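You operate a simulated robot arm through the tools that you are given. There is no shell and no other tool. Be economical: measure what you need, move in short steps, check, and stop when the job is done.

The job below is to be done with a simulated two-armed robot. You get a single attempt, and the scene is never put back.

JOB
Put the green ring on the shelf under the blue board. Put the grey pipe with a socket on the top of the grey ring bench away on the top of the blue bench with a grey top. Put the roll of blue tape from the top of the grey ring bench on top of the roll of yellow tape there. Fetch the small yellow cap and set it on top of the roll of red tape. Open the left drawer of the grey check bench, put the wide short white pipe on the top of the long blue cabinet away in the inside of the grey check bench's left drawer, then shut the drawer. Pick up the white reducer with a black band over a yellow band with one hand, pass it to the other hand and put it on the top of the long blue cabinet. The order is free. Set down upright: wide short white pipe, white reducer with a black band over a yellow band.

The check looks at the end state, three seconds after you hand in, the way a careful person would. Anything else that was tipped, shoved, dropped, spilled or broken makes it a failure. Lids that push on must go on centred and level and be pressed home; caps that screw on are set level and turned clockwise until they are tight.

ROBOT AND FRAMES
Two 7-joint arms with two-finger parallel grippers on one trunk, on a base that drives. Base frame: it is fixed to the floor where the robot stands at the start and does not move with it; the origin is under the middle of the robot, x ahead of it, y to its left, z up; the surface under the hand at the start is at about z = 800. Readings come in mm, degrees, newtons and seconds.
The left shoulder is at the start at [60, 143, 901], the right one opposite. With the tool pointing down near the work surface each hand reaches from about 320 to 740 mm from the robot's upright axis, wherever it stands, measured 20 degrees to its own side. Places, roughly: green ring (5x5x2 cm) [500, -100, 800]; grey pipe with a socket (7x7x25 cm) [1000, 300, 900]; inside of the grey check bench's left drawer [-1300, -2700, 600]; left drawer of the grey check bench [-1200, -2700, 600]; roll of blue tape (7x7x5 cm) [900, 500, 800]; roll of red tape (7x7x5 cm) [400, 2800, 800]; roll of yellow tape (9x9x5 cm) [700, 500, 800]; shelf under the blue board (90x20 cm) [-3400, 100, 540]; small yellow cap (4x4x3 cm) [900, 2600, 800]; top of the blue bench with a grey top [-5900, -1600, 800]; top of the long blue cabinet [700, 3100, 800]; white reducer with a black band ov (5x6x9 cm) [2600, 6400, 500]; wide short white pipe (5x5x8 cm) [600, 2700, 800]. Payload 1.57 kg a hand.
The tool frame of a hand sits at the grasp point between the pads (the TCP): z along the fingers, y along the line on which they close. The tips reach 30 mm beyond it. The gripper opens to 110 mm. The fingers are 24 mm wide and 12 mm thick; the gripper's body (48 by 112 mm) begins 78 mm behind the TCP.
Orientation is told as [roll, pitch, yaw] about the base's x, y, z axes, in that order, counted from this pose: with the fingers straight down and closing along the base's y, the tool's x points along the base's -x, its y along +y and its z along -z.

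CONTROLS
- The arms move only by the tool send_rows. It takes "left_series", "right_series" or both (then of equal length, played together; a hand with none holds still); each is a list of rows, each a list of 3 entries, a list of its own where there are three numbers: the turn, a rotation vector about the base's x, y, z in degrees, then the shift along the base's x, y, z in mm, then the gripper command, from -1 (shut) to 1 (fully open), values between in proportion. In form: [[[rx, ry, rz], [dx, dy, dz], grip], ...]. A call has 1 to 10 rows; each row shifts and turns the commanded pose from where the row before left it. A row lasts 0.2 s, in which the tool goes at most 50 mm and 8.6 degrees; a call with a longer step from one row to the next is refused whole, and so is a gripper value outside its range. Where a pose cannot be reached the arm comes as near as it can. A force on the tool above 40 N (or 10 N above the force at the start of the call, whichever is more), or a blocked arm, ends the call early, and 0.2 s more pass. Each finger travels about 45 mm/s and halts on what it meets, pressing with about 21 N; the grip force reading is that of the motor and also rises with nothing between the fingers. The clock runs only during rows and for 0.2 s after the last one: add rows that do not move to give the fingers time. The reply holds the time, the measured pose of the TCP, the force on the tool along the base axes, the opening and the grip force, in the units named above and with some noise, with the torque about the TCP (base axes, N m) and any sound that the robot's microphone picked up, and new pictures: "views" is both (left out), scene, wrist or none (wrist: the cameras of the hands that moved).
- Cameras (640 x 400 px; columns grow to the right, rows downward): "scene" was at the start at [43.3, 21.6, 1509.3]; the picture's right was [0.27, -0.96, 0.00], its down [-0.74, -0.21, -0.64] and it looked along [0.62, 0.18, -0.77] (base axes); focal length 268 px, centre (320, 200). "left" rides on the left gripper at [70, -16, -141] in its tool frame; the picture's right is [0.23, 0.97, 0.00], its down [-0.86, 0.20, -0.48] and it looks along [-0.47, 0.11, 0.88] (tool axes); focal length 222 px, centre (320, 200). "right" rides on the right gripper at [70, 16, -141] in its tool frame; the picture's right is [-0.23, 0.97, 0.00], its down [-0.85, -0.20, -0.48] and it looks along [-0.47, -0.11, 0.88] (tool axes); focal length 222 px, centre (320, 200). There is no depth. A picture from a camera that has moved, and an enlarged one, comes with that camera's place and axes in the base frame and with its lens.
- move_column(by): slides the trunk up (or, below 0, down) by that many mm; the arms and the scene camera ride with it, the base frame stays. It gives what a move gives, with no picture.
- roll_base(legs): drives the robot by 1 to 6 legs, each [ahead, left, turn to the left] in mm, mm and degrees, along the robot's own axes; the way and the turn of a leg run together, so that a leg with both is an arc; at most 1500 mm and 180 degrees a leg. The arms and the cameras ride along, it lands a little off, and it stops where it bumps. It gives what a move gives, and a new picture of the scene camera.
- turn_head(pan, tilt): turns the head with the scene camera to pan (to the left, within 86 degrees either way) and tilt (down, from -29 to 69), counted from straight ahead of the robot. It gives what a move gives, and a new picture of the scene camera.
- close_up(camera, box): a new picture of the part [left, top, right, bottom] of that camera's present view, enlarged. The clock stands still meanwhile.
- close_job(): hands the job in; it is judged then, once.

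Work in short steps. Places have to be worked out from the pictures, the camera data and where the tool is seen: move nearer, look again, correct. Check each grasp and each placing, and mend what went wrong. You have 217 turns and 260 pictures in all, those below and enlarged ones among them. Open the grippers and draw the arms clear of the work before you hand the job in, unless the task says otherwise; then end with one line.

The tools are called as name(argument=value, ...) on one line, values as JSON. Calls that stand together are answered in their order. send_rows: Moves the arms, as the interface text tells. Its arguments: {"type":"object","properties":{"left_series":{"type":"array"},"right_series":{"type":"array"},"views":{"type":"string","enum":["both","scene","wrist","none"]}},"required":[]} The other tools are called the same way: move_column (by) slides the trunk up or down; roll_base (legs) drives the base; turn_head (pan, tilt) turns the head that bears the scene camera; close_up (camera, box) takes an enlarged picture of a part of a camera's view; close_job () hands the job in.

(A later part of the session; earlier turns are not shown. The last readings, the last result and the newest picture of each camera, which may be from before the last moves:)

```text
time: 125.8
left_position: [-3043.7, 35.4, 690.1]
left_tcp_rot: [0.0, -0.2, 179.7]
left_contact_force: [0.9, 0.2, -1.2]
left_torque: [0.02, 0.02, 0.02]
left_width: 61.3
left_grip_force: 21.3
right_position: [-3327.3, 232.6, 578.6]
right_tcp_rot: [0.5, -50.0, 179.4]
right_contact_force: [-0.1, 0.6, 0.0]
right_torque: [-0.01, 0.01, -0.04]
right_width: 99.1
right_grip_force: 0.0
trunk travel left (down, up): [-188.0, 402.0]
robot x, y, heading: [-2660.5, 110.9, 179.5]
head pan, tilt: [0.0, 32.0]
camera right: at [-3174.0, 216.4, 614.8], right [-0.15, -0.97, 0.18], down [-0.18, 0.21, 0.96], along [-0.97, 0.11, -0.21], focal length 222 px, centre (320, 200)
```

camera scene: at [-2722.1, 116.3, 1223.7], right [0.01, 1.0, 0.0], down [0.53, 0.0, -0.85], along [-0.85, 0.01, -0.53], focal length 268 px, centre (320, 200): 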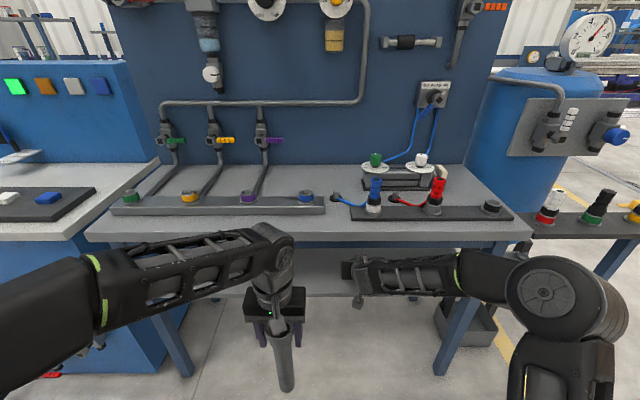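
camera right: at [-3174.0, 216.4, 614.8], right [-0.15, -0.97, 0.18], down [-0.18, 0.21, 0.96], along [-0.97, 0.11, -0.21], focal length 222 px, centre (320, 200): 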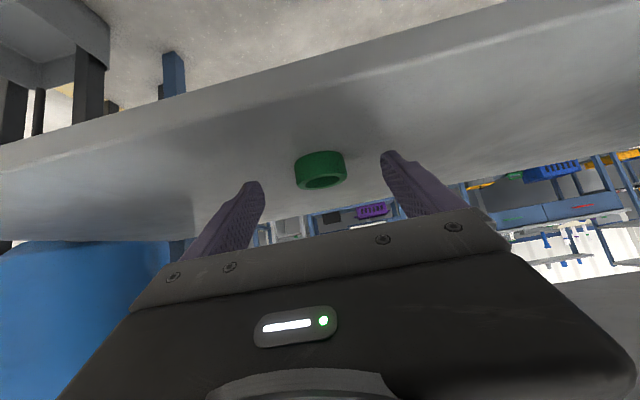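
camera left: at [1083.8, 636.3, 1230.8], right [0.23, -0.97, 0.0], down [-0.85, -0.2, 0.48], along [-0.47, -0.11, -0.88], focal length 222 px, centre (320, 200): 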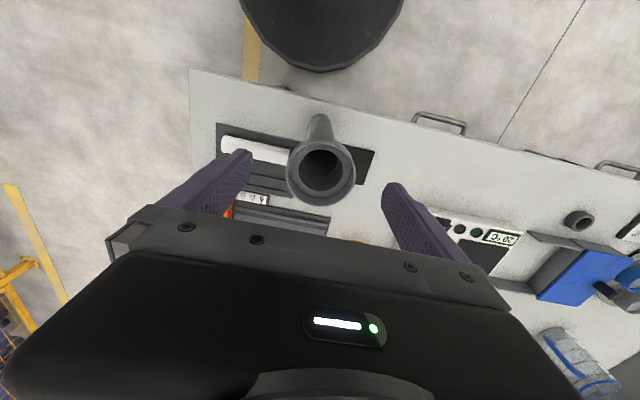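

The ring lies flat on the shelf. I withdraw the hand, and turn it back down.

send_rows(right_series=[[[0, 0, 0], [30, 0, 8], 0.8], [[0, 0, 0], [45, 0, 5], 0.8], [[0, 0, 0], [45, 0, 5], 0.8], [[0, 0, 0], [40, 0, 5], 0.8], [[0, -8.5, 0], [20, 0, 15], 0.8], [[0, -8.5, 0], [20, 0, 20], 0.8], [[0, -8.5, 0], [20, 0, 20], 0.8], [[0, -8.5, 0], [20, 0, 20], 0.8], [[0, -8.5, 0], [20, 0, 20], 0.8], [[0, -7.5, 0], [20, 0, 20], 0.8]], views="scene")

```text
time: 128.0
left_position: [-3044.9, 35.2, 690.1]
left_tcp_rot: [0.0, 0.0, 179.7]
left_contact_force: [-0.4, -0.4, -1.1]
left_torque: [-0.01, -0.03, 0.05]
left_width: 61.5
left_grip_force: 21.3
right_position: [-3046.8, 234.4, 716.8]
right_tcp_rot: [0.1, 0.2, 179.7]
right_contact_force: [0.6, -0.7, 0.4]
right_torque: [0.01, 0.02, -0.01]
right_width: 99.1
right_grip_force: 0.0
trunk travel left (down, up): [-188.0, 402.0]
robot x, y, heading: [-2659.4, 115.1, 179.5]
head pan, tilt: [0.0, 32.0]
camera scene: at [-2722.1, 116.3, 1223.7], right [0.01, 1.0, 0.0], down [0.53, 0.0, -0.85], along [-0.85, 0.01, -0.53], focal length 268 px, centre (320, 200)
```

scene: 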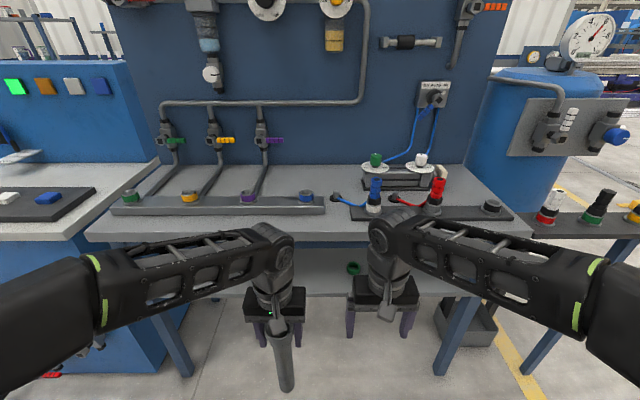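

Ring done. I raise the trunk, back out, and drive round the board's right end along the aisle toward the blue bench near (−5900, −1600).

move_column(by=400)

roll_base(legs=[[-250, 0, 0], [0, -1360, 0], [1500, 0, 0]])

turn_head(pan=50, tilt=20)

```text
time: 131.8
left_position: [-3043.0, 35.0, 1090.0]
left_tcp_rot: [0.0, -0.1, 179.7]
left_contact_force: [-0.2, 0.6, -1.3]
left_torque: [0.02, -0.04, 0.01]
left_width: 61.5
left_grip_force: 21.0
right_position: [-3047.9, 234.5, 1117.3]
right_tcp_rot: [0.0, 0.0, 179.6]
right_contact_force: [-0.4, -0.7, -0.5]
right_torque: [-0.01, 0.01, 0.03]
right_width: 99.2
right_grip_force: 0.1
trunk travel left (down, up): [-588.0, 2.0]
robot x, y, heading: [-2660.6, 115.8, 179.6]
head pan, tilt: [0.0, 32.0]
```

```text
time: 147.0
left_position: [-4297.5, 1369.2, 1090.7]
left_tcp_rot: [0.0, 0.0, -179.6]
left_contact_force: [0.0, -0.5, -0.1]
left_torque: [0.02, -0.03, -0.03]
left_width: 61.4
left_grip_force: 21.0
right_position: [-4301.5, 1568.9, 1116.5]
right_tcp_rot: [0.0, 0.0, -179.8]
right_contact_force: [0.4, 0.8, 1.0]
right_torque: [0.02, 0.03, 0.0]
right_width: 98.8
right_grip_force: 0.0
trunk travel left (down, up): [-588.0, 2.0]
robot x, y, heading: [-3916.3, 1455.5, -179.6]
head pan, tilt: [0.0, 32.0]
camera scene: at [-3976.5, 1454.0, 1623.7], right [-0.01, 1.0, 0.0], down [0.53, 0.0, -0.85], along [-0.85, 0.0, -0.53], focal length 268 px, centre (320, 200)
```

scene: 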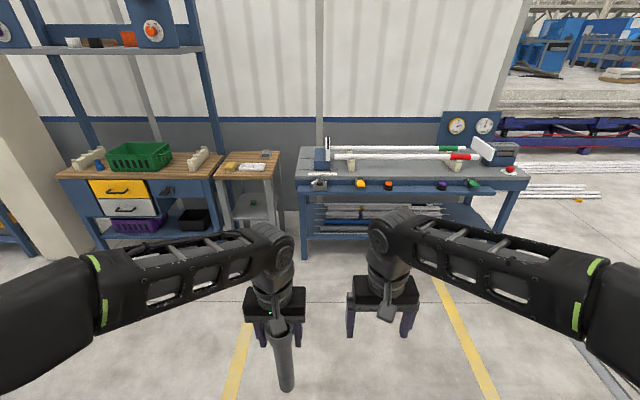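

```text
time: 148.2
left_position: [-4296.2, 1369.1, 1090.6]
left_tcp_rot: [0.0, -0.1, -179.7]
left_contact_force: [0.8, 0.5, -1.1]
left_torque: [0.01, -0.04, -0.01]
left_width: 61.5
left_grip_force: 21.3
right_position: [-4302.6, 1568.7, 1116.6]
right_tcp_rot: [-0.1, 0.0, -179.7]
right_contact_force: [-0.3, 0.0, 0.3]
right_torque: [0.0, 0.01, -0.02]
right_width: 98.9
right_grip_force: 0.0
trunk travel left (down, up): [-588.0, 2.0]
robot x, y, heading: [-3915.7, 1455.6, -179.8]
head pan, tilt: [50.0, 20.0]
camera scene: at [-3946.1, 1382.9, 1642.9], right [-0.77, 0.64, 0.0], down [0.22, 0.26, -0.94], along [-0.6, -0.72, -0.34], focal length 268 px, centre (320, 200)
```

scene: 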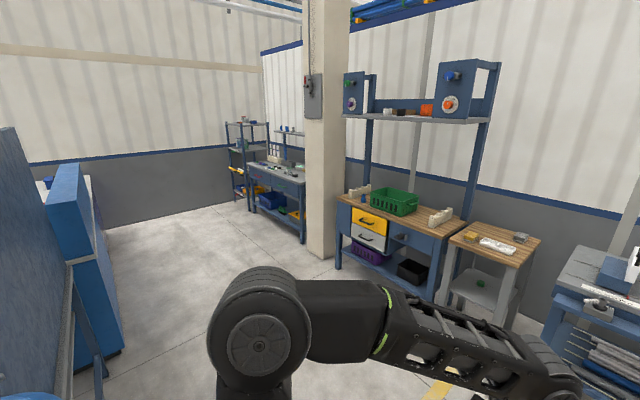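

The blue bench with grey top is visible past the pillar: front edge x≈−5700, y≈−2440…−1080. I move to (−4750, −1550) facing it.

roll_base(legs=[[830, 0, 0], [0, 1500, 0], [0, 1500, 0]])

turn_head(pan=0, tilt=35)

```text
time: 166.8
left_position: [-5212.2, -1649.8, 1090.7]
left_tcp_rot: [0.1, -0.1, 179.4]
left_contact_force: [-0.6, -0.5, -1.3]
left_torque: [0.0, -0.01, 0.01]
left_width: 61.4
left_grip_force: 21.7
right_position: [-5214.6, -1450.7, 1117.0]
right_tcp_rot: [0.0, -0.1, 179.3]
right_contact_force: [-0.3, 0.8, -0.1]
right_torque: [0.01, -0.01, 0.0]
right_width: 99.1
right_grip_force: 0.0
trunk travel left (down, up): [-588.0, 2.0]
robot x, y, heading: [-4829.5, -1573.6, 179.6]
head pan, tilt: [50.0, 20.0]
camera scene: at [-4861.2, -1643.1, 1642.9], right [-0.76, 0.65, 0.0], down [0.22, 0.26, -0.94], along [-0.61, -0.71, -0.34], focal length 268 px, centre (320, 200)
```

scene: 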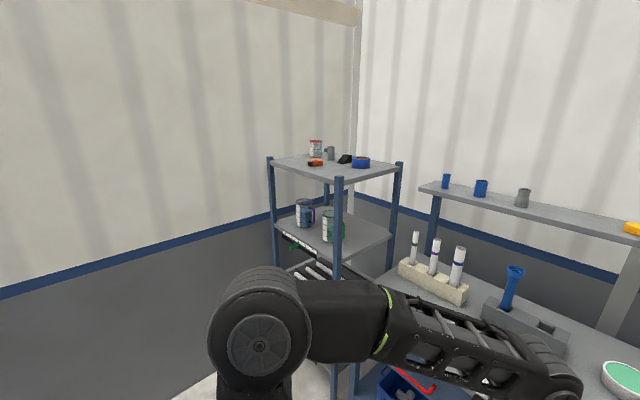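

```text
time: 168.0
left_position: [-5211.8, -1650.3, 1089.8]
left_tcp_rot: [0.0, -0.1, 179.3]
left_contact_force: [-0.7, 0.4, -1.0]
left_torque: [-0.02, 0.02, -0.02]
left_width: 61.4
left_grip_force: 21.2
right_position: [-5214.0, -1450.4, 1117.5]
right_tcp_rot: [0.1, 0.0, 179.2]
right_contact_force: [0.2, 0.2, -0.3]
right_torque: [0.04, 0.03, 0.0]
right_width: 99.0
right_grip_force: 0.1
trunk travel left (down, up): [-588.0, 2.0]
robot x, y, heading: [-4833.1, -1573.1, 179.1]
head pan, tilt: [0.0, 35.0]
camera scene: at [-4888.5, -1571.1, 1619.1], right [0.01, 1.0, 0.0], down [0.57, -0.01, -0.82], along [-0.82, 0.01, -0.57], focal length 268 px, centre (320, 200)
```

scene: 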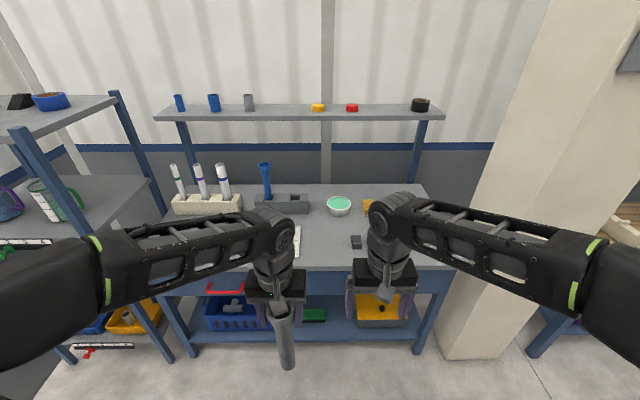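

Bench top spans x −5599…−6220, y −2180…−1040. I roll 330 mm nearer and look down with the wrist camera for a free spot.

roll_base(legs=[[330, 0, 0]])

close_up(camera="left", box=[0, 0, 640, 400])

```text
time: 170.2
left_position: [-5547.6, -1647.6, 1089.9]
left_tcp_rot: [0.0, 0.0, 179.4]
left_contact_force: [-0.1, 0.7, -0.3]
left_torque: [0.0, -0.01, 0.04]
left_width: 61.5
left_grip_force: 20.8
right_position: [-5550.2, -1446.7, 1116.8]
right_tcp_rot: [-0.1, 0.0, 179.5]
right_contact_force: [-0.9, 0.1, 0.2]
right_torque: [0.0, -0.02, 0.0]
right_width: 98.9
right_grip_force: 0.0
trunk travel left (down, up): [-588.0, 2.0]
robot x, y, heading: [-5162.8, -1568.7, 179.6]
head pan, tilt: [0.0, 35.0]
camera scene: at [-5224.0, -1567.2, 1619.0], right [0.01, 1.0, 0.0], down [0.57, -0.01, -0.82], along [-0.82, 0.01, -0.57], focal length 268 px, centre (320, 200)
```

scene: 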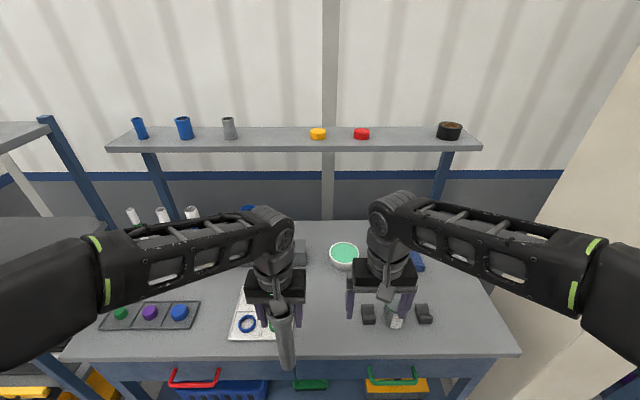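

```text
1.00 times, centred on (320, 200) of left (not enlarged: the box is as wide or as high as the picture)
camera zoom: at [-5477.3, -1632.9, 1230.7], right [0.22, -0.98, 0.0], down [-0.86, -0.19, 0.48], along [-0.47, -0.1, -0.88], focal length 222 px, centre (320, 200)
```

zoom: 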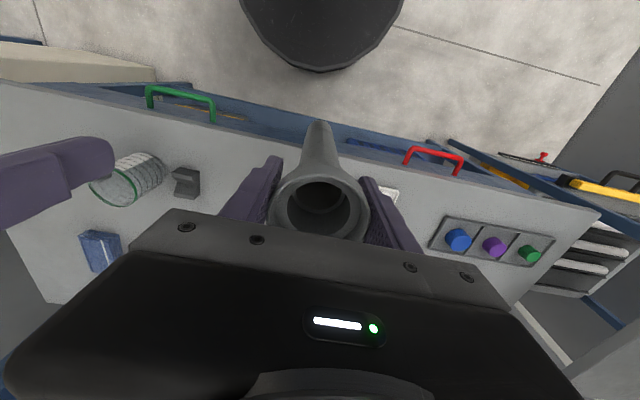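

A free spot lies at about [−5720, −1550]. I swing the right hand aside and move the left over the spot.

send_rows(left_series=[[[0, 0, 0], [0, 0, 0], -1], [[0, 0, 0], [0, 0, 0], -1], [[0, 0, 0], [-20, 5, 0], -1], [[0, 0, 0], [-38, 23, 0], -1], [[0, 0, 0], [-38, 23, 0], -1], [[0, 0, 0], [-38, 23, 0], -1], [[0, 0, 0], [-38, 23, 0], -1], [[0, 0, 0], [0, 0, 0], -1]], right_series=[[[0, 0, 0], [20, 40, 0], 0.8], [[0, 0, 0], [20, 40, 0], 0.8], [[0, 0, 0], [0, 40, 0], 0.8], [[0, 0, 0], [0, 40, 0], 0.8], [[0, 0, 0], [0, 0, 0], 0.8], [[0, 0, 0], [0, 0, 0], 0.8], [[0, 0, 0], [0, 0, 0], 0.8], [[0, 0, 0], [0, 0, 0], 0.8]], views="both")

```text
time: 172.0
left_position: [-5721.7, -1552.1, 1091.0]
left_tcp_rot: [0.0, -0.1, 179.4]
left_contact_force: [0.2, 0.0, -1.0]
left_torque: [0.0, 0.04, 0.02]
left_width: 61.0
left_grip_force: 20.6
right_position: [-5507.4, -1288.4, 1114.3]
right_tcp_rot: [0.0, -0.1, 179.4]
right_contact_force: [0.0, 0.1, -0.4]
right_torque: [0.02, 0.02, 0.0]
right_width: 99.0
right_grip_force: 0.0
trunk travel left (down, up): [-588.0, 2.0]
robot x, y, heading: [-5161.5, -1568.5, 179.3]
head pan, tilt: [0.0, 35.0]
camera scene: at [-5221.8, -1567.7, 1619.1], right [0.01, 1.0, 0.0], down [0.57, -0.01, -0.82], along [-0.82, 0.01, -0.57], focal length 268 px, centre (320, 200)
camera right: at [-5436.2, -1304.5, 1255.4], right [-0.24, -0.97, 0.0], down [-0.85, 0.21, 0.48], along [-0.47, 0.11, -0.88], focal length 222 px, centre (320, 200)
camera left: at [-5650.7, -1538.3, 1230.8], right [0.22, -0.98, 0.0], down [-0.86, -0.19, 0.48], along [-0.47, -0.1, -0.88], focal length 222 px, centre (320, 200)
```

scene: 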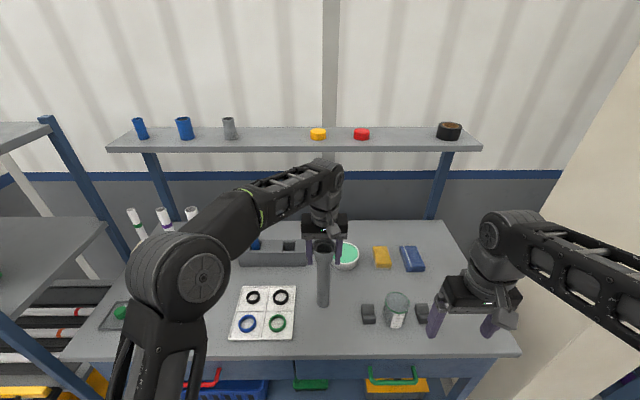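
right: 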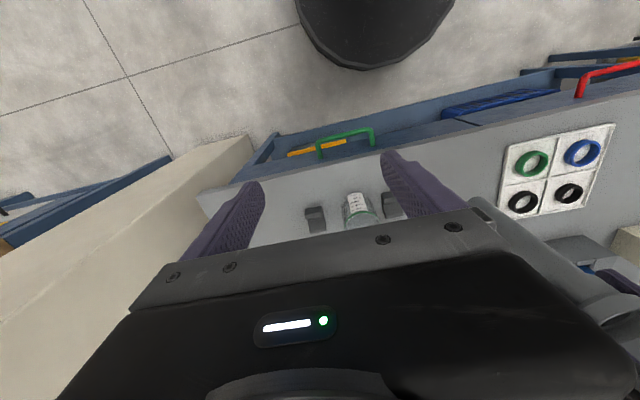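
left: 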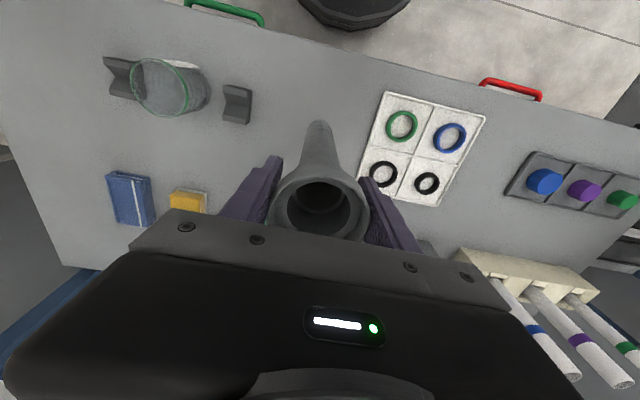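

Spot is clear. I lower the trunk 66 mm, then finish with small steps.

move_column(by=-66)

send_rows(left_series=[[[0, 0, 0], [0, 0, -4], -1], [[0, 0, 0], [0, 0, 0], -1]], views="none")

send_rows(left_series=[[[0, 0, 0], [0, 0, -3], -1], [[0, 0, 0], [0, 0, 0], -1]], views="none")

```text
time: 173.0
left_position: [-5721.4, -1552.0, 1023.0]
left_tcp_rot: [-0.1, -0.2, 179.4]
left_contact_force: [-0.3, 0.7, -0.9]
left_torque: [0.02, -0.03, -0.02]
left_width: 61.4
left_grip_force: 21.2
right_position: [-5508.0, -1287.0, 1048.7]
right_tcp_rot: [-0.1, 0.0, 179.5]
right_contact_force: [-0.1, 0.4, -0.7]
right_torque: [-0.01, -0.02, 0.02]
right_width: 99.0
right_grip_force: 0.0
trunk travel left (down, up): [-522.0, 68.0]
robot x, y, heading: [-5168.5, -1569.0, 179.6]
head pan, tilt: [0.0, 35.0]
```

```text
time: 173.6
left_position: [-5721.3, -1552.1, 1019.7]
left_tcp_rot: [0.0, 0.0, 179.5]
left_contact_force: [0.2, 0.1, -1.3]
left_torque: [-0.03, -0.02, -0.04]
left_width: 61.4
left_grip_force: 20.7
right_position: [-5507.9, -1288.1, 1048.8]
right_tcp_rot: [0.1, 0.0, 179.3]
right_contact_force: [-0.2, 0.2, 0.6]
right_torque: [0.01, 0.03, 0.01]
right_width: 99.0
right_grip_force: 0.0
trunk travel left (down, up): [-522.0, 68.0]
robot x, y, heading: [-5163.3, -1566.5, 179.4]
head pan, tilt: [0.0, 35.0]
```

```text
time: 174.2
left_position: [-5720.4, -1551.5, 1018.7]
left_tcp_rot: [-0.1, -0.3, 179.4]
left_contact_force: [1.1, -0.8, 11.2]
left_torque: [-0.11, -0.18, -0.01]
left_width: 61.6
left_grip_force: 21.3
right_position: [-5507.8, -1288.0, 1048.5]
right_tcp_rot: [0.0, -0.2, 179.4]
right_contact_force: [-0.6, 0.1, -0.4]
right_torque: [0.03, 0.02, 0.04]
right_width: 98.8
right_grip_force: 0.1
trunk travel left (down, up): [-522.0, 68.0]
robot x, y, heading: [-5164.8, -1570.2, 179.5]
head pan, tilt: [0.0, 35.0]
```

The pipe is down on the bench. I open, raise the trunk, and check.

send_rows(left_series=[[[0, 0, 0], [0, 0, 1], -0.1], [[0, 0, 0], [0, 0, 0], 0.3], [[0, 0, 0], [0, 0, 0], 0.7], [[0, 0, 0], [0, 0, 0], 0.9], [[0, 0, 0], [0, 0, 0], 0.9]], views="none")

move_column(by=66)

send_rows(left_series=[[[0, 0, 0], [35, 0, 25], 0.9], [[0, 0, 0], [45, 0, 0], 0.9], [[0, 0, 0], [45, 0, 0], 0.9], [[0, 0, 0], [45, 0, 0], 0.9]], views="scene")

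```text
time: 175.4
left_position: [-5720.4, -1552.2, 1015.9]
left_tcp_rot: [0.0, -0.1, 179.4]
left_contact_force: [0.2, -0.7, 0.0]
left_torque: [0.01, 0.01, -0.01]
left_width: 104.3
left_grip_force: 0.1
right_position: [-5506.8, -1287.5, 1049.0]
right_tcp_rot: [0.1, 0.0, 179.3]
right_contact_force: [0.5, 0.2, -0.7]
right_torque: [-0.02, 0.02, -0.01]
right_width: 98.9
right_grip_force: 0.0
trunk travel left (down, up): [-522.0, 68.0]
robot x, y, heading: [-5161.8, -1568.9, 179.3]
head pan, tilt: [0.0, 35.0]
```

```text
time: 176.5
left_position: [-5720.5, -1551.2, 1083.5]
left_tcp_rot: [0.0, 0.1, 179.3]
left_contact_force: [0.2, -0.1, -0.2]
left_torque: [-0.01, -0.01, 0.01]
left_width: 104.5
left_grip_force: 0.1
right_position: [-5507.5, -1287.5, 1114.3]
right_tcp_rot: [0.0, 0.1, 179.4]
right_contact_force: [0.4, 0.6, 0.1]
right_torque: [-0.02, 0.0, -0.03]
right_width: 99.1
right_grip_force: 0.1
trunk travel left (down, up): [-588.0, 2.0]
robot x, y, heading: [-5165.3, -1567.9, 179.5]
head pan, tilt: [0.0, 35.0]
```

```text
time: 177.5
left_position: [-5548.1, -1549.6, 1104.3]
left_tcp_rot: [0.0, 0.0, 179.4]
left_contact_force: [0.4, 0.9, -0.8]
left_torque: [-0.01, -0.01, -0.02]
left_width: 104.4
left_grip_force: 0.1
right_position: [-5507.3, -1288.4, 1114.9]
right_tcp_rot: [0.0, -0.1, 179.3]
right_contact_force: [0.4, 0.2, -0.8]
right_torque: [-0.03, 0.03, -0.02]
right_width: 99.2
right_grip_force: 0.0
trunk travel left (down, up): [-588.0, 2.0]
robot x, y, heading: [-5164.7, -1566.5, 179.5]
head pan, tilt: [0.0, 35.0]
camera scene: at [-5221.6, -1567.5, 1619.1], right [0.01, 1.0, 0.0], down [0.57, -0.01, -0.82], along [-0.82, 0.01, -0.57], focal length 268 px, centre (320, 200)
```

scene: 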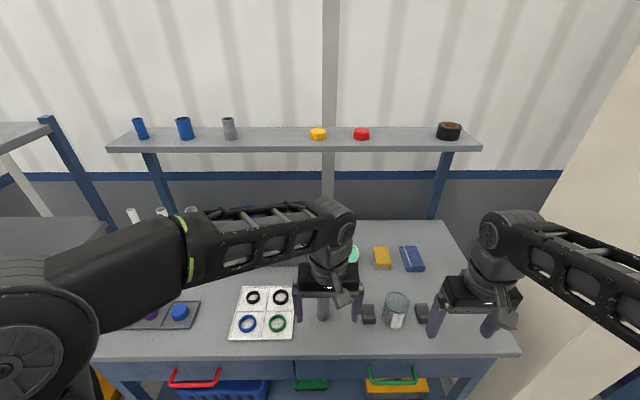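

The pipe stands on the bench. Next is the long blue cabinet, so I back off and drive back along the aisle.

roll_base(legs=[[-340, 0, 0], [0, -1500, 0], [0, -1530, 0], [0, 0, 180], [1500, 0, 0], [1500, 0, 0]])

```text
refused: -1530 is not a number from -1500 to 1500
```

roll_base(legs=[[-340, 0, 0]])

roll_base(legs=[[0, -1500, 0], [0, -1500, 0], [0, 0, 180], [1500, 0, 0], [1500, 0, 0], [1300, 0, 0]])

```text
time: 179.7
left_position: [-5198.6, -1551.8, 1105.7]
left_tcp_rot: [0.0, -0.2, 179.3]
left_contact_force: [-0.2, -0.2, 0.1]
left_torque: [-0.01, 0.0, -0.01]
left_width: 104.5
left_grip_force: 0.1
right_position: [-5157.7, -1290.4, 1115.1]
right_tcp_rot: [0.0, -0.2, 179.2]
right_contact_force: [0.4, -0.1, 0.8]
right_torque: [0.02, 0.0, 0.01]
right_width: 99.0
right_grip_force: 0.1
trunk travel left (down, up): [-588.0, 2.0]
robot x, y, heading: [-4817.1, -1572.4, 179.4]
head pan, tilt: [0.0, 35.0]
camera scene: at [-4873.0, -1571.0, 1619.1], right [0.01, 1.0, 0.0], down [0.57, -0.01, -0.82], along [-0.82, 0.01, -0.57], focal length 268 px, centre (320, 200)
```

scene: 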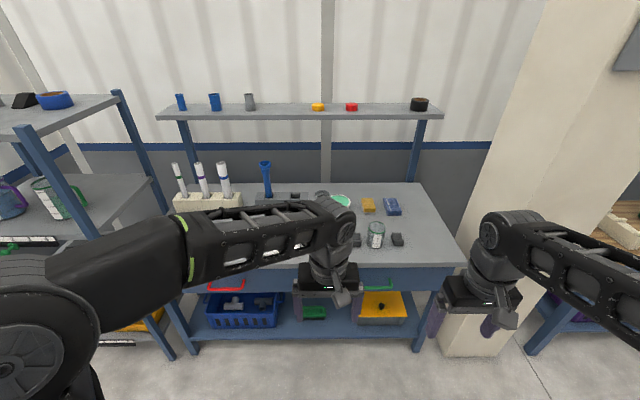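

```text
time: 204.6
left_position: [-3703.0, 1225.8, 1105.3]
left_tcp_rot: [0.0, 0.1, -6.2]
left_contact_force: [-0.4, 0.4, 0.5]
left_torque: [-0.04, -0.02, 0.01]
left_width: 104.4
left_grip_force: 0.1
right_position: [-3781.4, 970.4, 1114.1]
right_tcp_rot: [-0.1, 2.2, -7.4]
right_contact_force: [0.1, 0.6, 0.7]
right_torque: [-0.02, -0.02, 0.0]
right_width: 98.9
right_grip_force: 0.0
trunk travel left (down, up): [-588.0, 2.0]
robot x, y, heading: [-4083.7, 1279.3, -6.1]
head pan, tilt: [0.0, 35.0]
stopped in leg 4: the force on the tool passed its limit at 115 N (the readings are from after the stop); the commanded pose is now the measured one
camera scene: at [-4028.9, 1277.1, 1618.8], right [-0.11, -0.99, 0.0], down [-0.57, 0.06, -0.82], along [0.81, -0.09, -0.57], focal length 268 px, centre (320, 200)
```

scene: 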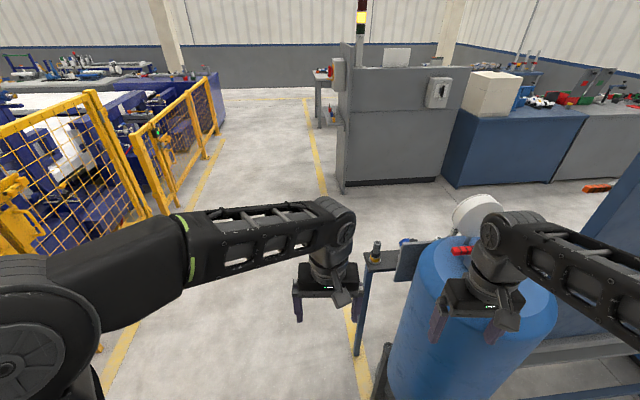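

The drift in heading brought the right hand against the blue tank. I inspect before moving on.

close_up(camera="scene", box=[340, 150, 640, 340])

close_up(camera="right", box=[0, 0, 640, 400])

```text
2.11 times, centred on (490, 245) of scene
camera zoom: at [-4028.9, 1277.1, 1618.8], right [-0.11, -0.99, 0.0], down [-0.57, 0.06, -0.82], along [0.81, -0.09, -0.57], focal length 564 px, centre (-38, 105)
```

zoom: 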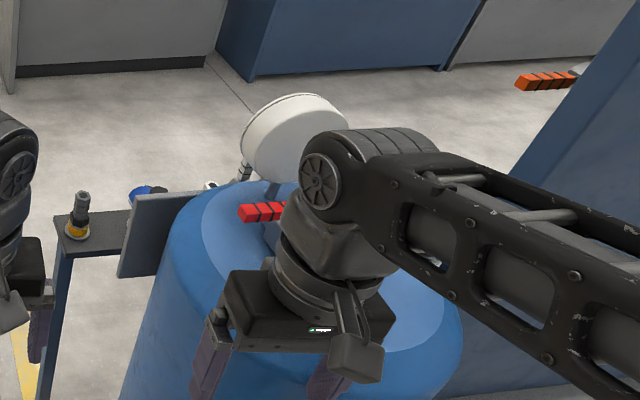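

```text
1.00 times, centred on (320, 200) of right (not enlarged: the box is as wide or as high as the picture)
camera zoom: at [-3842.9, 995.4, 1257.5], right [0.35, 0.94, -0.01], down [0.84, -0.31, 0.45], along [0.42, -0.16, -0.89], focal length 222 px, centre (320, 200)
```

zoom: 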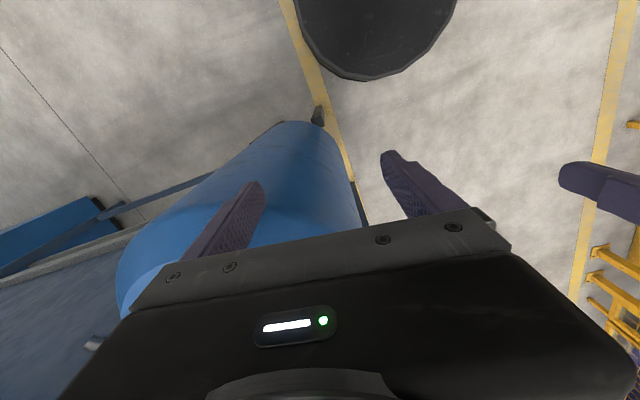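

Nothing looks displaced. I back away, fix the heading, shift to the aisle's middle, and draw the right hand in front of the robot.

roll_base(legs=[[-250, 0, 0], [0, 250, 6]])

send_rows(right_series=[[[0, -2.2, 1], [30, 40, 0], 0.8], [[0, 0, 0], [0, 40, 0], 0.8], [[0, 0, 0], [0, 40, 0], 0.8]], left_series=[[[0, 0, 0], [0, 0, 0], 0.9], [[0, 0, 0], [0, 30, 0], 0.9], [[0, 0, 0], [0, 30, 0], 0.9]], views="scene")

```text
time: 207.8
left_position: [-3933.3, 1544.6, 1105.1]
left_tcp_rot: [0.1, 0.0, 0.4]
left_contact_force: [-0.2, 0.2, 0.2]
left_torque: [0.0, 0.02, 0.0]
left_width: 104.5
left_grip_force: 0.1
right_position: [-3982.2, 1282.5, 1114.9]
right_tcp_rot: [-0.1, 2.2, -0.9]
right_contact_force: [-0.2, 0.4, 0.0]
right_torque: [-0.02, 0.0, -0.03]
right_width: 99.0
right_grip_force: 0.1
trunk travel left (down, up): [-588.0, 2.0]
robot x, y, heading: [-4320.8, 1557.0, 0.4]
head pan, tilt: [0.0, 35.0]
camera scene: at [-4262.1, 1559.8, 1619.1], right [0.0, -1.0, 0.0], down [-0.57, 0.0, -0.82], along [0.82, 0.0, -0.57], focal length 268 px, centre (320, 200)
```

scene: 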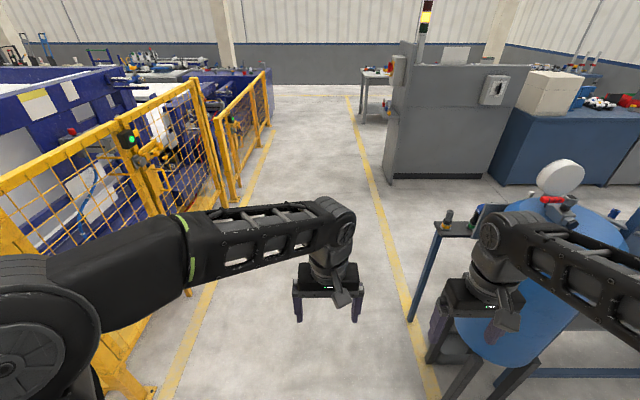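

```text
time: 208.7
left_position: [-3929.9, 1606.6, 1103.8]
left_tcp_rot: [0.0, 0.1, 0.3]
left_contact_force: [-0.2, 0.4, 0.4]
left_torque: [-0.04, 0.01, 0.02]
left_width: 104.5
left_grip_force: 0.0
right_position: [-3953.9, 1403.5, 1111.7]
right_tcp_rot: [0.0, -0.1, 0.0]
right_contact_force: [-0.3, 0.4, -0.4]
right_torque: [-0.01, 0.01, 0.0]
right_width: 99.0
right_grip_force: 0.1
trunk travel left (down, up): [-588.0, 2.0]
robot x, y, heading: [-4320.8, 1557.7, 0.1]
head pan, tilt: [0.0, 35.0]
camera scene: at [-4261.4, 1559.6, 1619.0], right [0.0, -1.0, 0.0], down [-0.57, 0.0, -0.82], along [0.82, 0.0, -0.57], focal length 268 px, centre (320, 200)
```

scene: 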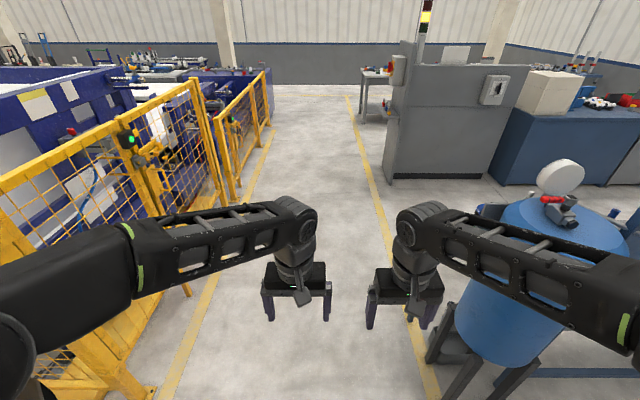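

The aisle is free from y≈1000 to 2400. I drive ahead in the middle.

roll_base(legs=[[1500, 0, 0], [1500, 0, 0]])

```text
time: 223.2
left_position: [-909.9, 1593.0, 1103.6]
left_tcp_rot: [0.0, 0.0, -1.2]
left_contact_force: [-0.1, -0.9, -0.7]
left_torque: [-0.02, 0.01, -0.03]
left_width: 104.7
left_grip_force: 0.0
right_position: [-937.3, 1389.6, 1112.2]
right_tcp_rot: [0.0, 0.0, -1.4]
right_contact_force: [0.1, 0.2, -0.4]
right_torque: [0.0, 0.01, -0.01]
right_width: 99.1
right_grip_force: 0.1
trunk travel left (down, up): [-588.0, 2.0]
robot x, y, heading: [-1300.6, 1554.3, -1.3]
head pan, tilt: [0.0, 35.0]
camera scene: at [-1242.7, 1554.4, 1619.0], right [-0.02, -1.0, 0.0], down [-0.57, 0.01, -0.82], along [0.82, -0.02, -0.57], focal length 268 px, centre (320, 200)
```

scene: 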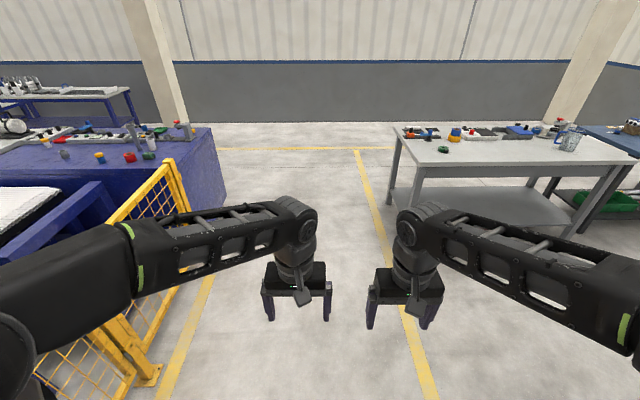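

Good. I drive to (650, 1550), turn left to face the long cabinet's near end, and look.

roll_base(legs=[[1500, 0, 1.3], [450, 0, 0], [0, 0, 90]])

turn_head(pan=0, tilt=28)

```text
time: 236.7
left_position: [605.0, 1939.1, 1104.4]
left_tcp_rot: [0.2, 0.0, 89.7]
left_contact_force: [0.0, 1.0, 0.5]
left_torque: [0.01, 0.02, 0.0]
left_width: 104.4
left_grip_force: 0.0
right_position: [808.1, 1914.2, 1112.2]
right_tcp_rot: [0.0, -0.1, 89.5]
right_contact_force: [-0.3, -0.7, -0.2]
right_torque: [0.03, 0.02, 0.0]
right_width: 99.1
right_grip_force: 0.1
trunk travel left (down, up): [-588.0, 2.0]
robot x, y, heading: [648.4, 1550.1, 89.4]
head pan, tilt: [0.0, 35.0]
camera scene: at [647.5, 1609.4, 1619.1], right [1.0, -0.01, 0.0], down [0.0, -0.57, -0.82], along [0.01, 0.82, -0.57], focal length 268 px, centre (320, 200)
```

scene: 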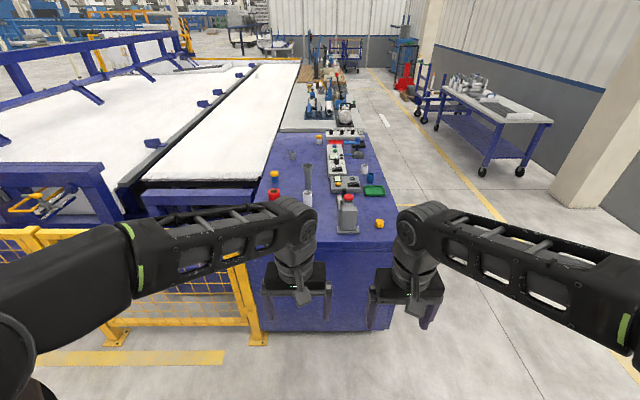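

```text
time: 237.4
left_position: [606.2, 1939.1, 1104.1]
left_tcp_rot: [0.2, 0.1, 89.7]
left_contact_force: [0.3, -0.1, 0.4]
left_torque: [0.01, 0.01, -0.01]
left_width: 104.5
left_grip_force: 0.0
right_position: [808.5, 1916.0, 1112.6]
right_tcp_rot: [0.0, 0.0, 89.5]
right_contact_force: [1.0, 0.2, -0.6]
right_torque: [0.01, 0.02, 0.01]
right_width: 99.1
right_grip_force: 0.0
trunk travel left (down, up): [-588.0, 2.0]
robot x, y, heading: [647.6, 1554.3, 90.1]
head pan, tilt: [0.0, 28.0]
camera scene: at [647.6, 1612.5, 1630.0], right [1.0, -0.01, 0.0], down [0.0, -0.47, -0.88], along [0.01, 0.88, -0.47], focal length 268 px, centre (320, 200)
```

scene: 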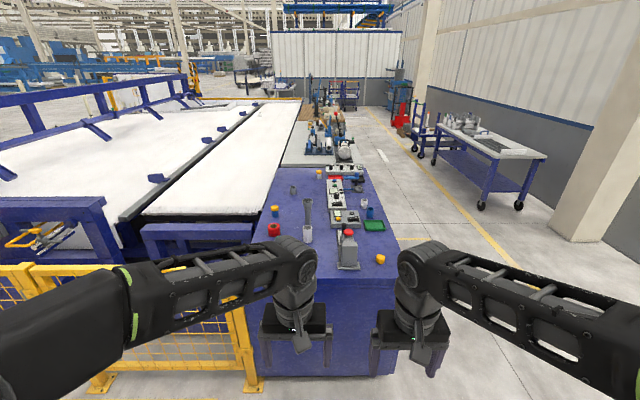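

The near end of the cabinet is seen. I zoom in on the objects.

close_up(camera="scene", box=[240, 150, 400, 270])

```text
3.33 times, centred on (320, 210) of scene
camera zoom: at [647.6, 1612.5, 1630.0], right [1.0, -0.01, 0.0], down [0.0, -0.47, -0.88], along [0.01, 0.88, -0.47], focal length 892 px, centre (320, 167)
```

zoom: 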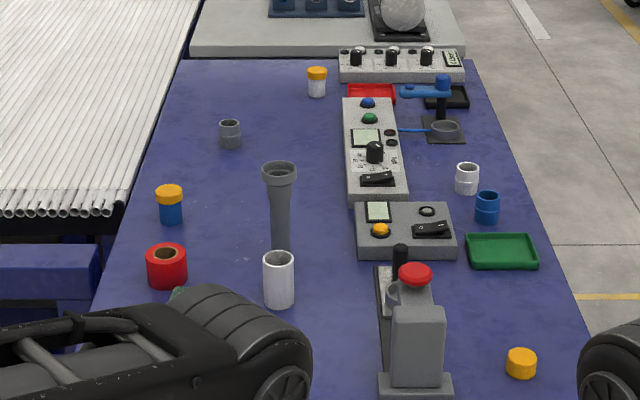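

Estimates: cap [934, 2560], red tape [418, 2792], wide white pipe [598, 2726], with an e-stop device between (top ≈936). I move so the left hand comes before the cap.

roll_base(legs=[[0, -390, 0], [540, 0, 0]])

turn_head(pan=10, tilt=50)

```text
time: 242.5
left_position: [1001.0, 2464.9, 1104.4]
left_tcp_rot: [0.1, -0.1, 89.1]
left_contact_force: [-0.4, 1.2, -0.3]
left_torque: [-0.07, 0.02, 0.01]
left_width: 104.2
left_grip_force: 0.0
right_position: [1205.1, 2439.0, 1112.4]
right_tcp_rot: [0.1, 0.2, 88.9]
right_contact_force: [-0.2, 0.7, -0.6]
right_torque: [-0.02, 0.04, -0.01]
right_width: 99.1
right_grip_force: 0.0
trunk travel left (down, up): [-588.0, 2.0]
robot x, y, heading: [1041.9, 2073.0, 89.0]
head pan, tilt: [0.0, 28.0]
camera scene: at [1041.9, 2138.1, 1630.0], right [1.0, -0.02, 0.0], down [-0.01, -0.47, -0.88], along [0.01, 0.88, -0.47], focal length 268 px, centre (320, 200)
```

scene: 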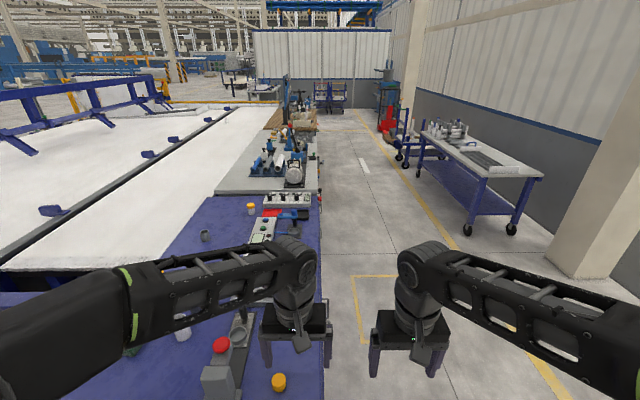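

```text
time: 243.3
left_position: [1002.3, 2463.2, 1103.9]
left_tcp_rot: [0.2, 0.0, 89.0]
left_contact_force: [0.4, 0.0, 0.3]
left_torque: [-0.03, 0.03, 0.01]
left_width: 104.7
left_grip_force: 0.0
right_position: [1205.6, 2438.4, 1111.7]
right_tcp_rot: [0.0, 0.0, 88.9]
right_contact_force: [1.0, 0.4, 1.1]
right_torque: [0.02, 0.01, -0.02]
right_width: 99.0
right_grip_force: 0.0
trunk travel left (down, up): [-588.0, 2.0]
robot x, y, heading: [1045.9, 2075.9, 89.0]
head pan, tilt: [10.0, 50.0]
camera scene: at [1028.3, 2122.2, 1597.4], right [0.99, 0.16, 0.0], down [0.12, -0.76, -0.64], along [-0.1, 0.64, -0.77], focal length 268 px, centre (320, 200)
```

scene: 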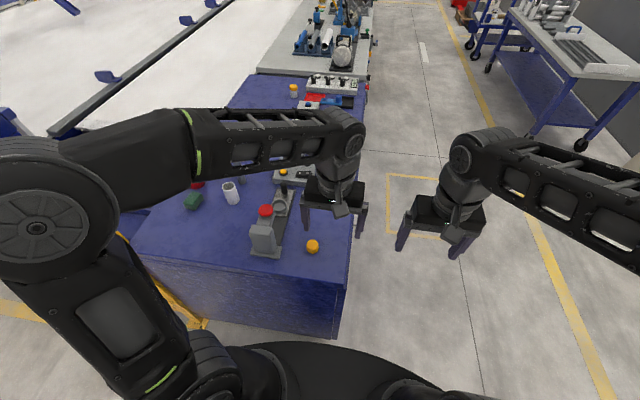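

Cap confirmed at [936, 2563]. I lower the trunk and bring the left hand above it, with the gripper at ~75 mm.

move_column(by=-88)

send_rows(left_series=[[[0, 0, 0], [-22, 33, 0], 0.4], [[0, 0, 0], [-22, 33, -10], 0.4], [[0, 0, 0], [-22, 34, -20], 0.4], [[0, 0, 0], [0, 0, -40], 0.4], [[0, 0, 0], [0, 0, -40], 0.4], [[0, 0, 0], [0, 0, 0], 0.4]], views="both")

```text
time: 244.6
left_position: [1001.9, 2464.8, 1016.3]
left_tcp_rot: [0.1, -0.1, 89.0]
left_contact_force: [0.3, 0.1, 0.6]
left_torque: [0.01, -0.02, 0.01]
left_width: 104.4
left_grip_force: 0.0
right_position: [1205.6, 2437.3, 1025.0]
right_tcp_rot: [0.0, 0.1, 88.9]
right_contact_force: [0.1, 0.2, 0.1]
right_torque: [-0.02, -0.01, -0.02]
right_width: 99.0
right_grip_force: 0.2
trunk travel left (down, up): [-500.0, 90.0]
robot x, y, heading: [1042.6, 2074.8, 89.2]
head pan, tilt: [10.0, 50.0]
```

```text
time: 246.0
left_position: [934.9, 2561.9, 906.5]
left_tcp_rot: [0.1, 0.0, 89.1]
left_contact_force: [-0.1, -0.4, 1.0]
left_torque: [-0.03, -0.02, -0.01]
left_width: 77.1
left_grip_force: 0.2
right_position: [1204.7, 2437.9, 1024.7]
right_tcp_rot: [0.0, 0.0, 88.9]
right_contact_force: [0.4, 0.8, 0.6]
right_torque: [0.01, 0.01, -0.01]
right_width: 98.9
right_grip_force: 0.0
trunk travel left (down, up): [-500.0, 90.0]
robot x, y, heading: [1041.5, 2072.2, 88.9]
head pan, tilt: [10.0, 50.0]
camera scene: at [1028.2, 2121.8, 1509.4], right [0.99, 0.16, 0.0], down [0.12, -0.76, -0.64], along [-0.1, 0.63, -0.77], focal length 268 px, centre (320, 200)
camera left: at [951.8, 2490.5, 1047.4], right [-0.98, -0.21, 0.0], down [-0.19, 0.86, 0.48], along [-0.1, 0.47, -0.88], focal length 222 px, centre (320, 200)
```

scene: 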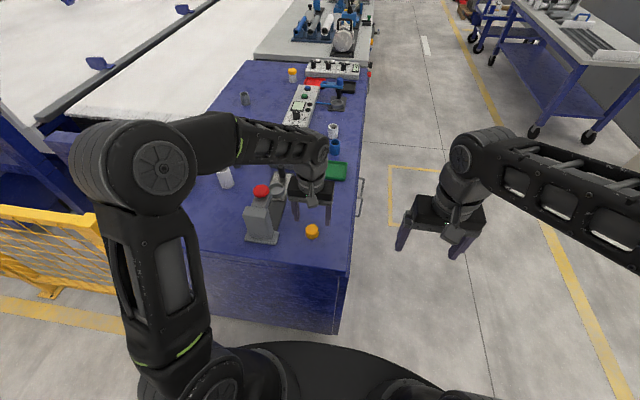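
left: 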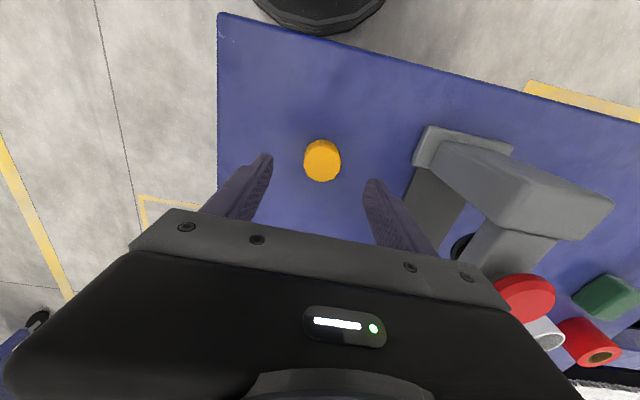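

Aligned. I lower to z≈840 and close on the cap.

send_rows(left_series=[[[0, 0, 0], [0, 2, -40], 0.4], [[0, 0, 0], [0, 0, -20], 0.4], [[0, 0, 0], [0, 0, -7], 0.4], [[0, 0, 0], [0, 0, 0], -0.2], [[0, 0, 0], [0, 0, 0], -1], [[0, 0, 0], [0, 0, 0], -1], [[0, 0, 0], [0, 0, 0], -1]], views="wrist")

```text
time: 247.6
left_position: [934.0, 2565.0, 836.9]
left_tcp_rot: [0.1, 0.0, 89.1]
left_contact_force: [0.2, 0.1, -0.6]
left_torque: [0.01, -0.02, -0.02]
left_width: 41.2
left_grip_force: 20.8
right_position: [1205.7, 2439.4, 1025.0]
right_tcp_rot: [0.1, 0.0, 88.9]
right_contact_force: [-0.5, 0.2, 0.0]
right_torque: [-0.03, 0.01, 0.0]
right_width: 99.2
right_grip_force: 0.0
trunk travel left (down, up): [-500.0, 90.0]
robot x, y, heading: [1041.6, 2073.9, 89.1]
head pan, tilt: [10.0, 50.0]
camera left: at [950.8, 2494.4, 979.6], right [-0.98, -0.21, 0.0], down [-0.19, 0.86, 0.48], along [-0.1, 0.47, -0.88], focal length 222 px, centre (320, 200)
```

left: 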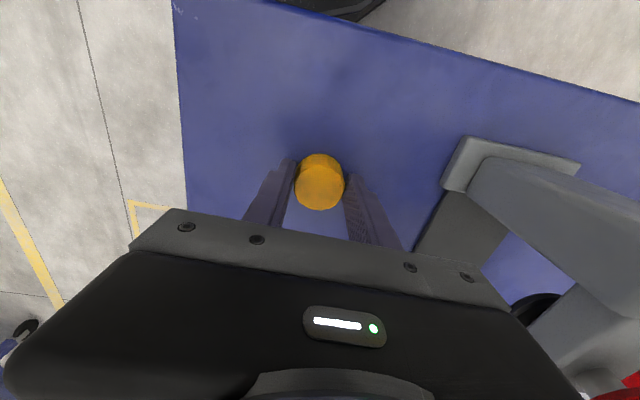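

Cap gripped (41 mm). I lift, draw back, and roll the base 440 mm left and 50 ahead toward the red tape.

send_rows(left_series=[[[0, 0, 0], [0, 0, 45], -1], [[0, 0, 0], [0, 0, 45], -1], [[0, 0, 0], [0, -10, 45], -1], [[0, 0, 0], [10, -30, 38], -1], [[0, 0, 0], [20, -40, 0], -1], [[0, 0, 0], [20, -30, 0], -1]], right_series=[[[0, 0, 0], [0, 0, 45], 0.8], [[0, 0, 0], [0, 0, 20], 0.8], [[0, 0, 0], [0, 0, 0], 0.8], [[0, 0, 0], [0, 0, 0], 0.8], [[0, 0, 0], [0, 0, 0], 0.8], [[0, 0, 0], [0, 0, 0], 0.8]], views="none")

roll_base(legs=[[0, 440, 1], [50, 0, 0]])

```text
time: 249.0
left_position: [987.2, 2453.2, 1016.3]
left_tcp_rot: [0.1, 0.1, 89.2]
left_contact_force: [0.1, -0.6, 0.1]
left_torque: [0.0, 0.01, -0.01]
left_width: 41.2
left_grip_force: 20.7
right_position: [1205.8, 2439.1, 1086.4]
right_tcp_rot: [0.3, -0.2, 88.9]
right_contact_force: [-0.8, -0.9, 0.0]
right_torque: [0.03, -0.01, -0.02]
right_width: 99.2
right_grip_force: 0.0
right hand out of reach, approached as far as the arm can: row 2
trunk travel left (down, up): [-500.0, 90.0]
robot x, y, heading: [1043.4, 2074.6, 89.0]
head pan, tilt: [10.0, 50.0]
```

```text
time: 252.3
left_position: [505.5, 2500.6, 1017.4]
left_tcp_rot: [0.1, 0.1, 91.4]
left_contact_force: [0.4, 0.8, -0.2]
left_torque: [-0.02, -0.01, 0.0]
left_width: 41.0
left_grip_force: 21.2
right_position: [725.9, 2493.5, 1086.8]
right_tcp_rot: [0.2, -0.1, 91.1]
right_contact_force: [0.4, 0.0, -0.4]
right_torque: [-0.04, 0.01, 0.01]
right_width: 98.7
right_grip_force: 0.1
trunk travel left (down, up): [-500.0, 90.0]
robot x, y, heading: [576.6, 2121.2, 91.4]
head pan, tilt: [10.0, 50.0]
camera scene: at [561.5, 2170.9, 1509.2], right [0.98, 0.2, 0.0], down [0.15, -0.75, -0.64], along [-0.13, 0.63, -0.77], focal length 268 px, centre (320, 200)
```

scene: 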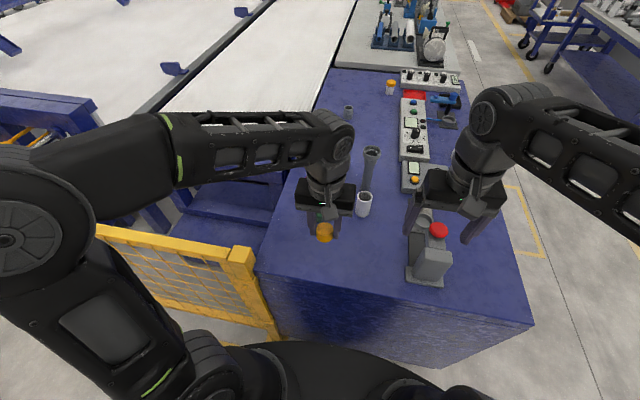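

I bring the left hand with the cap toward the red tape and look with the wrist camera.

send_rows(left_series=[[[0, 0, 0], [-20, 42, 0], -1], [[0, 0, 0], [-20, 42, -10], -1], [[0, 0, 0], [-20, 42, -10], -1], [[0, 0, 0], [-18, 42, -10], -1], [[0, 0, 0], [-10, 42, -10], -1], [[0, 0, 0], [0, 0, 0], -1]], views="both")

```text
time: 253.7
left_position: [419.1, 2708.6, 978.0]
left_tcp_rot: [0.1, 0.0, 91.4]
left_contact_force: [0.6, 0.0, 1.0]
left_torque: [0.0, 0.03, -0.03]
left_width: 40.9
left_grip_force: 20.7
right_position: [726.3, 2492.8, 1086.8]
right_tcp_rot: [0.2, -0.2, 91.1]
right_contact_force: [0.0, 0.8, 0.6]
right_torque: [0.03, -0.01, 0.02]
right_width: 98.6
right_grip_force: 0.0
trunk travel left (down, up): [-500.0, 90.0]
robot x, y, heading: [576.6, 2121.9, 91.5]
head pan, tilt: [10.0, 50.0]
camera scene: at [561.6, 2168.1, 1509.4], right [0.98, 0.2, 0.0], down [0.15, -0.75, -0.64], along [-0.13, 0.63, -0.77], focal length 268 px, centre (320, 200)
camera left: at [437.4, 2637.0, 1118.0], right [-0.97, -0.25, 0.0], down [-0.22, 0.85, 0.48], along [-0.12, 0.46, -0.88], focal length 222 px, centre (320, 200)
```

scene: 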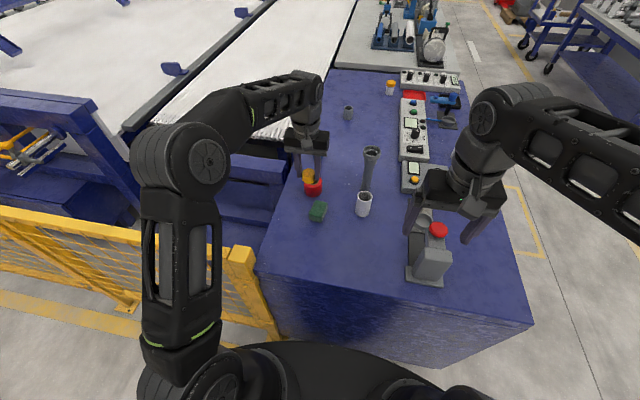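
left: 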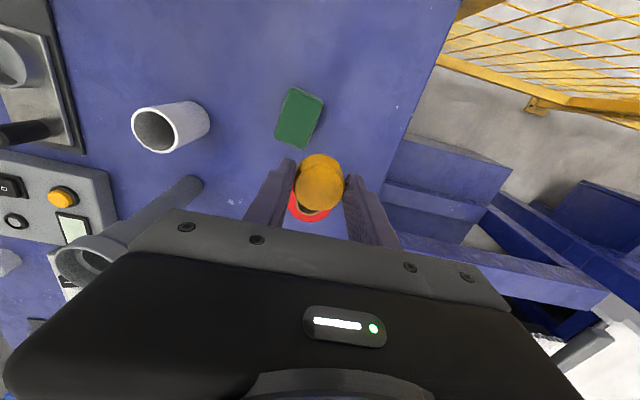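

The red tape is just beyond the cap. A zoom of the scene for a precise fix.

close_up(camera="scene", box=[270, 130, 390, 210])

```text
5.00 times, centred on (330, 170) of scene
camera zoom: at [561.6, 2168.1, 1509.4], right [0.98, 0.2, 0.0], down [0.15, -0.75, -0.64], along [-0.13, 0.63, -0.77], focal length 1338 px, centre (270, 350)
```

zoom: 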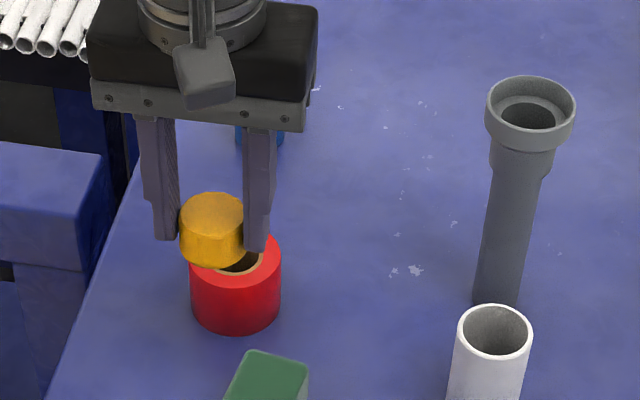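

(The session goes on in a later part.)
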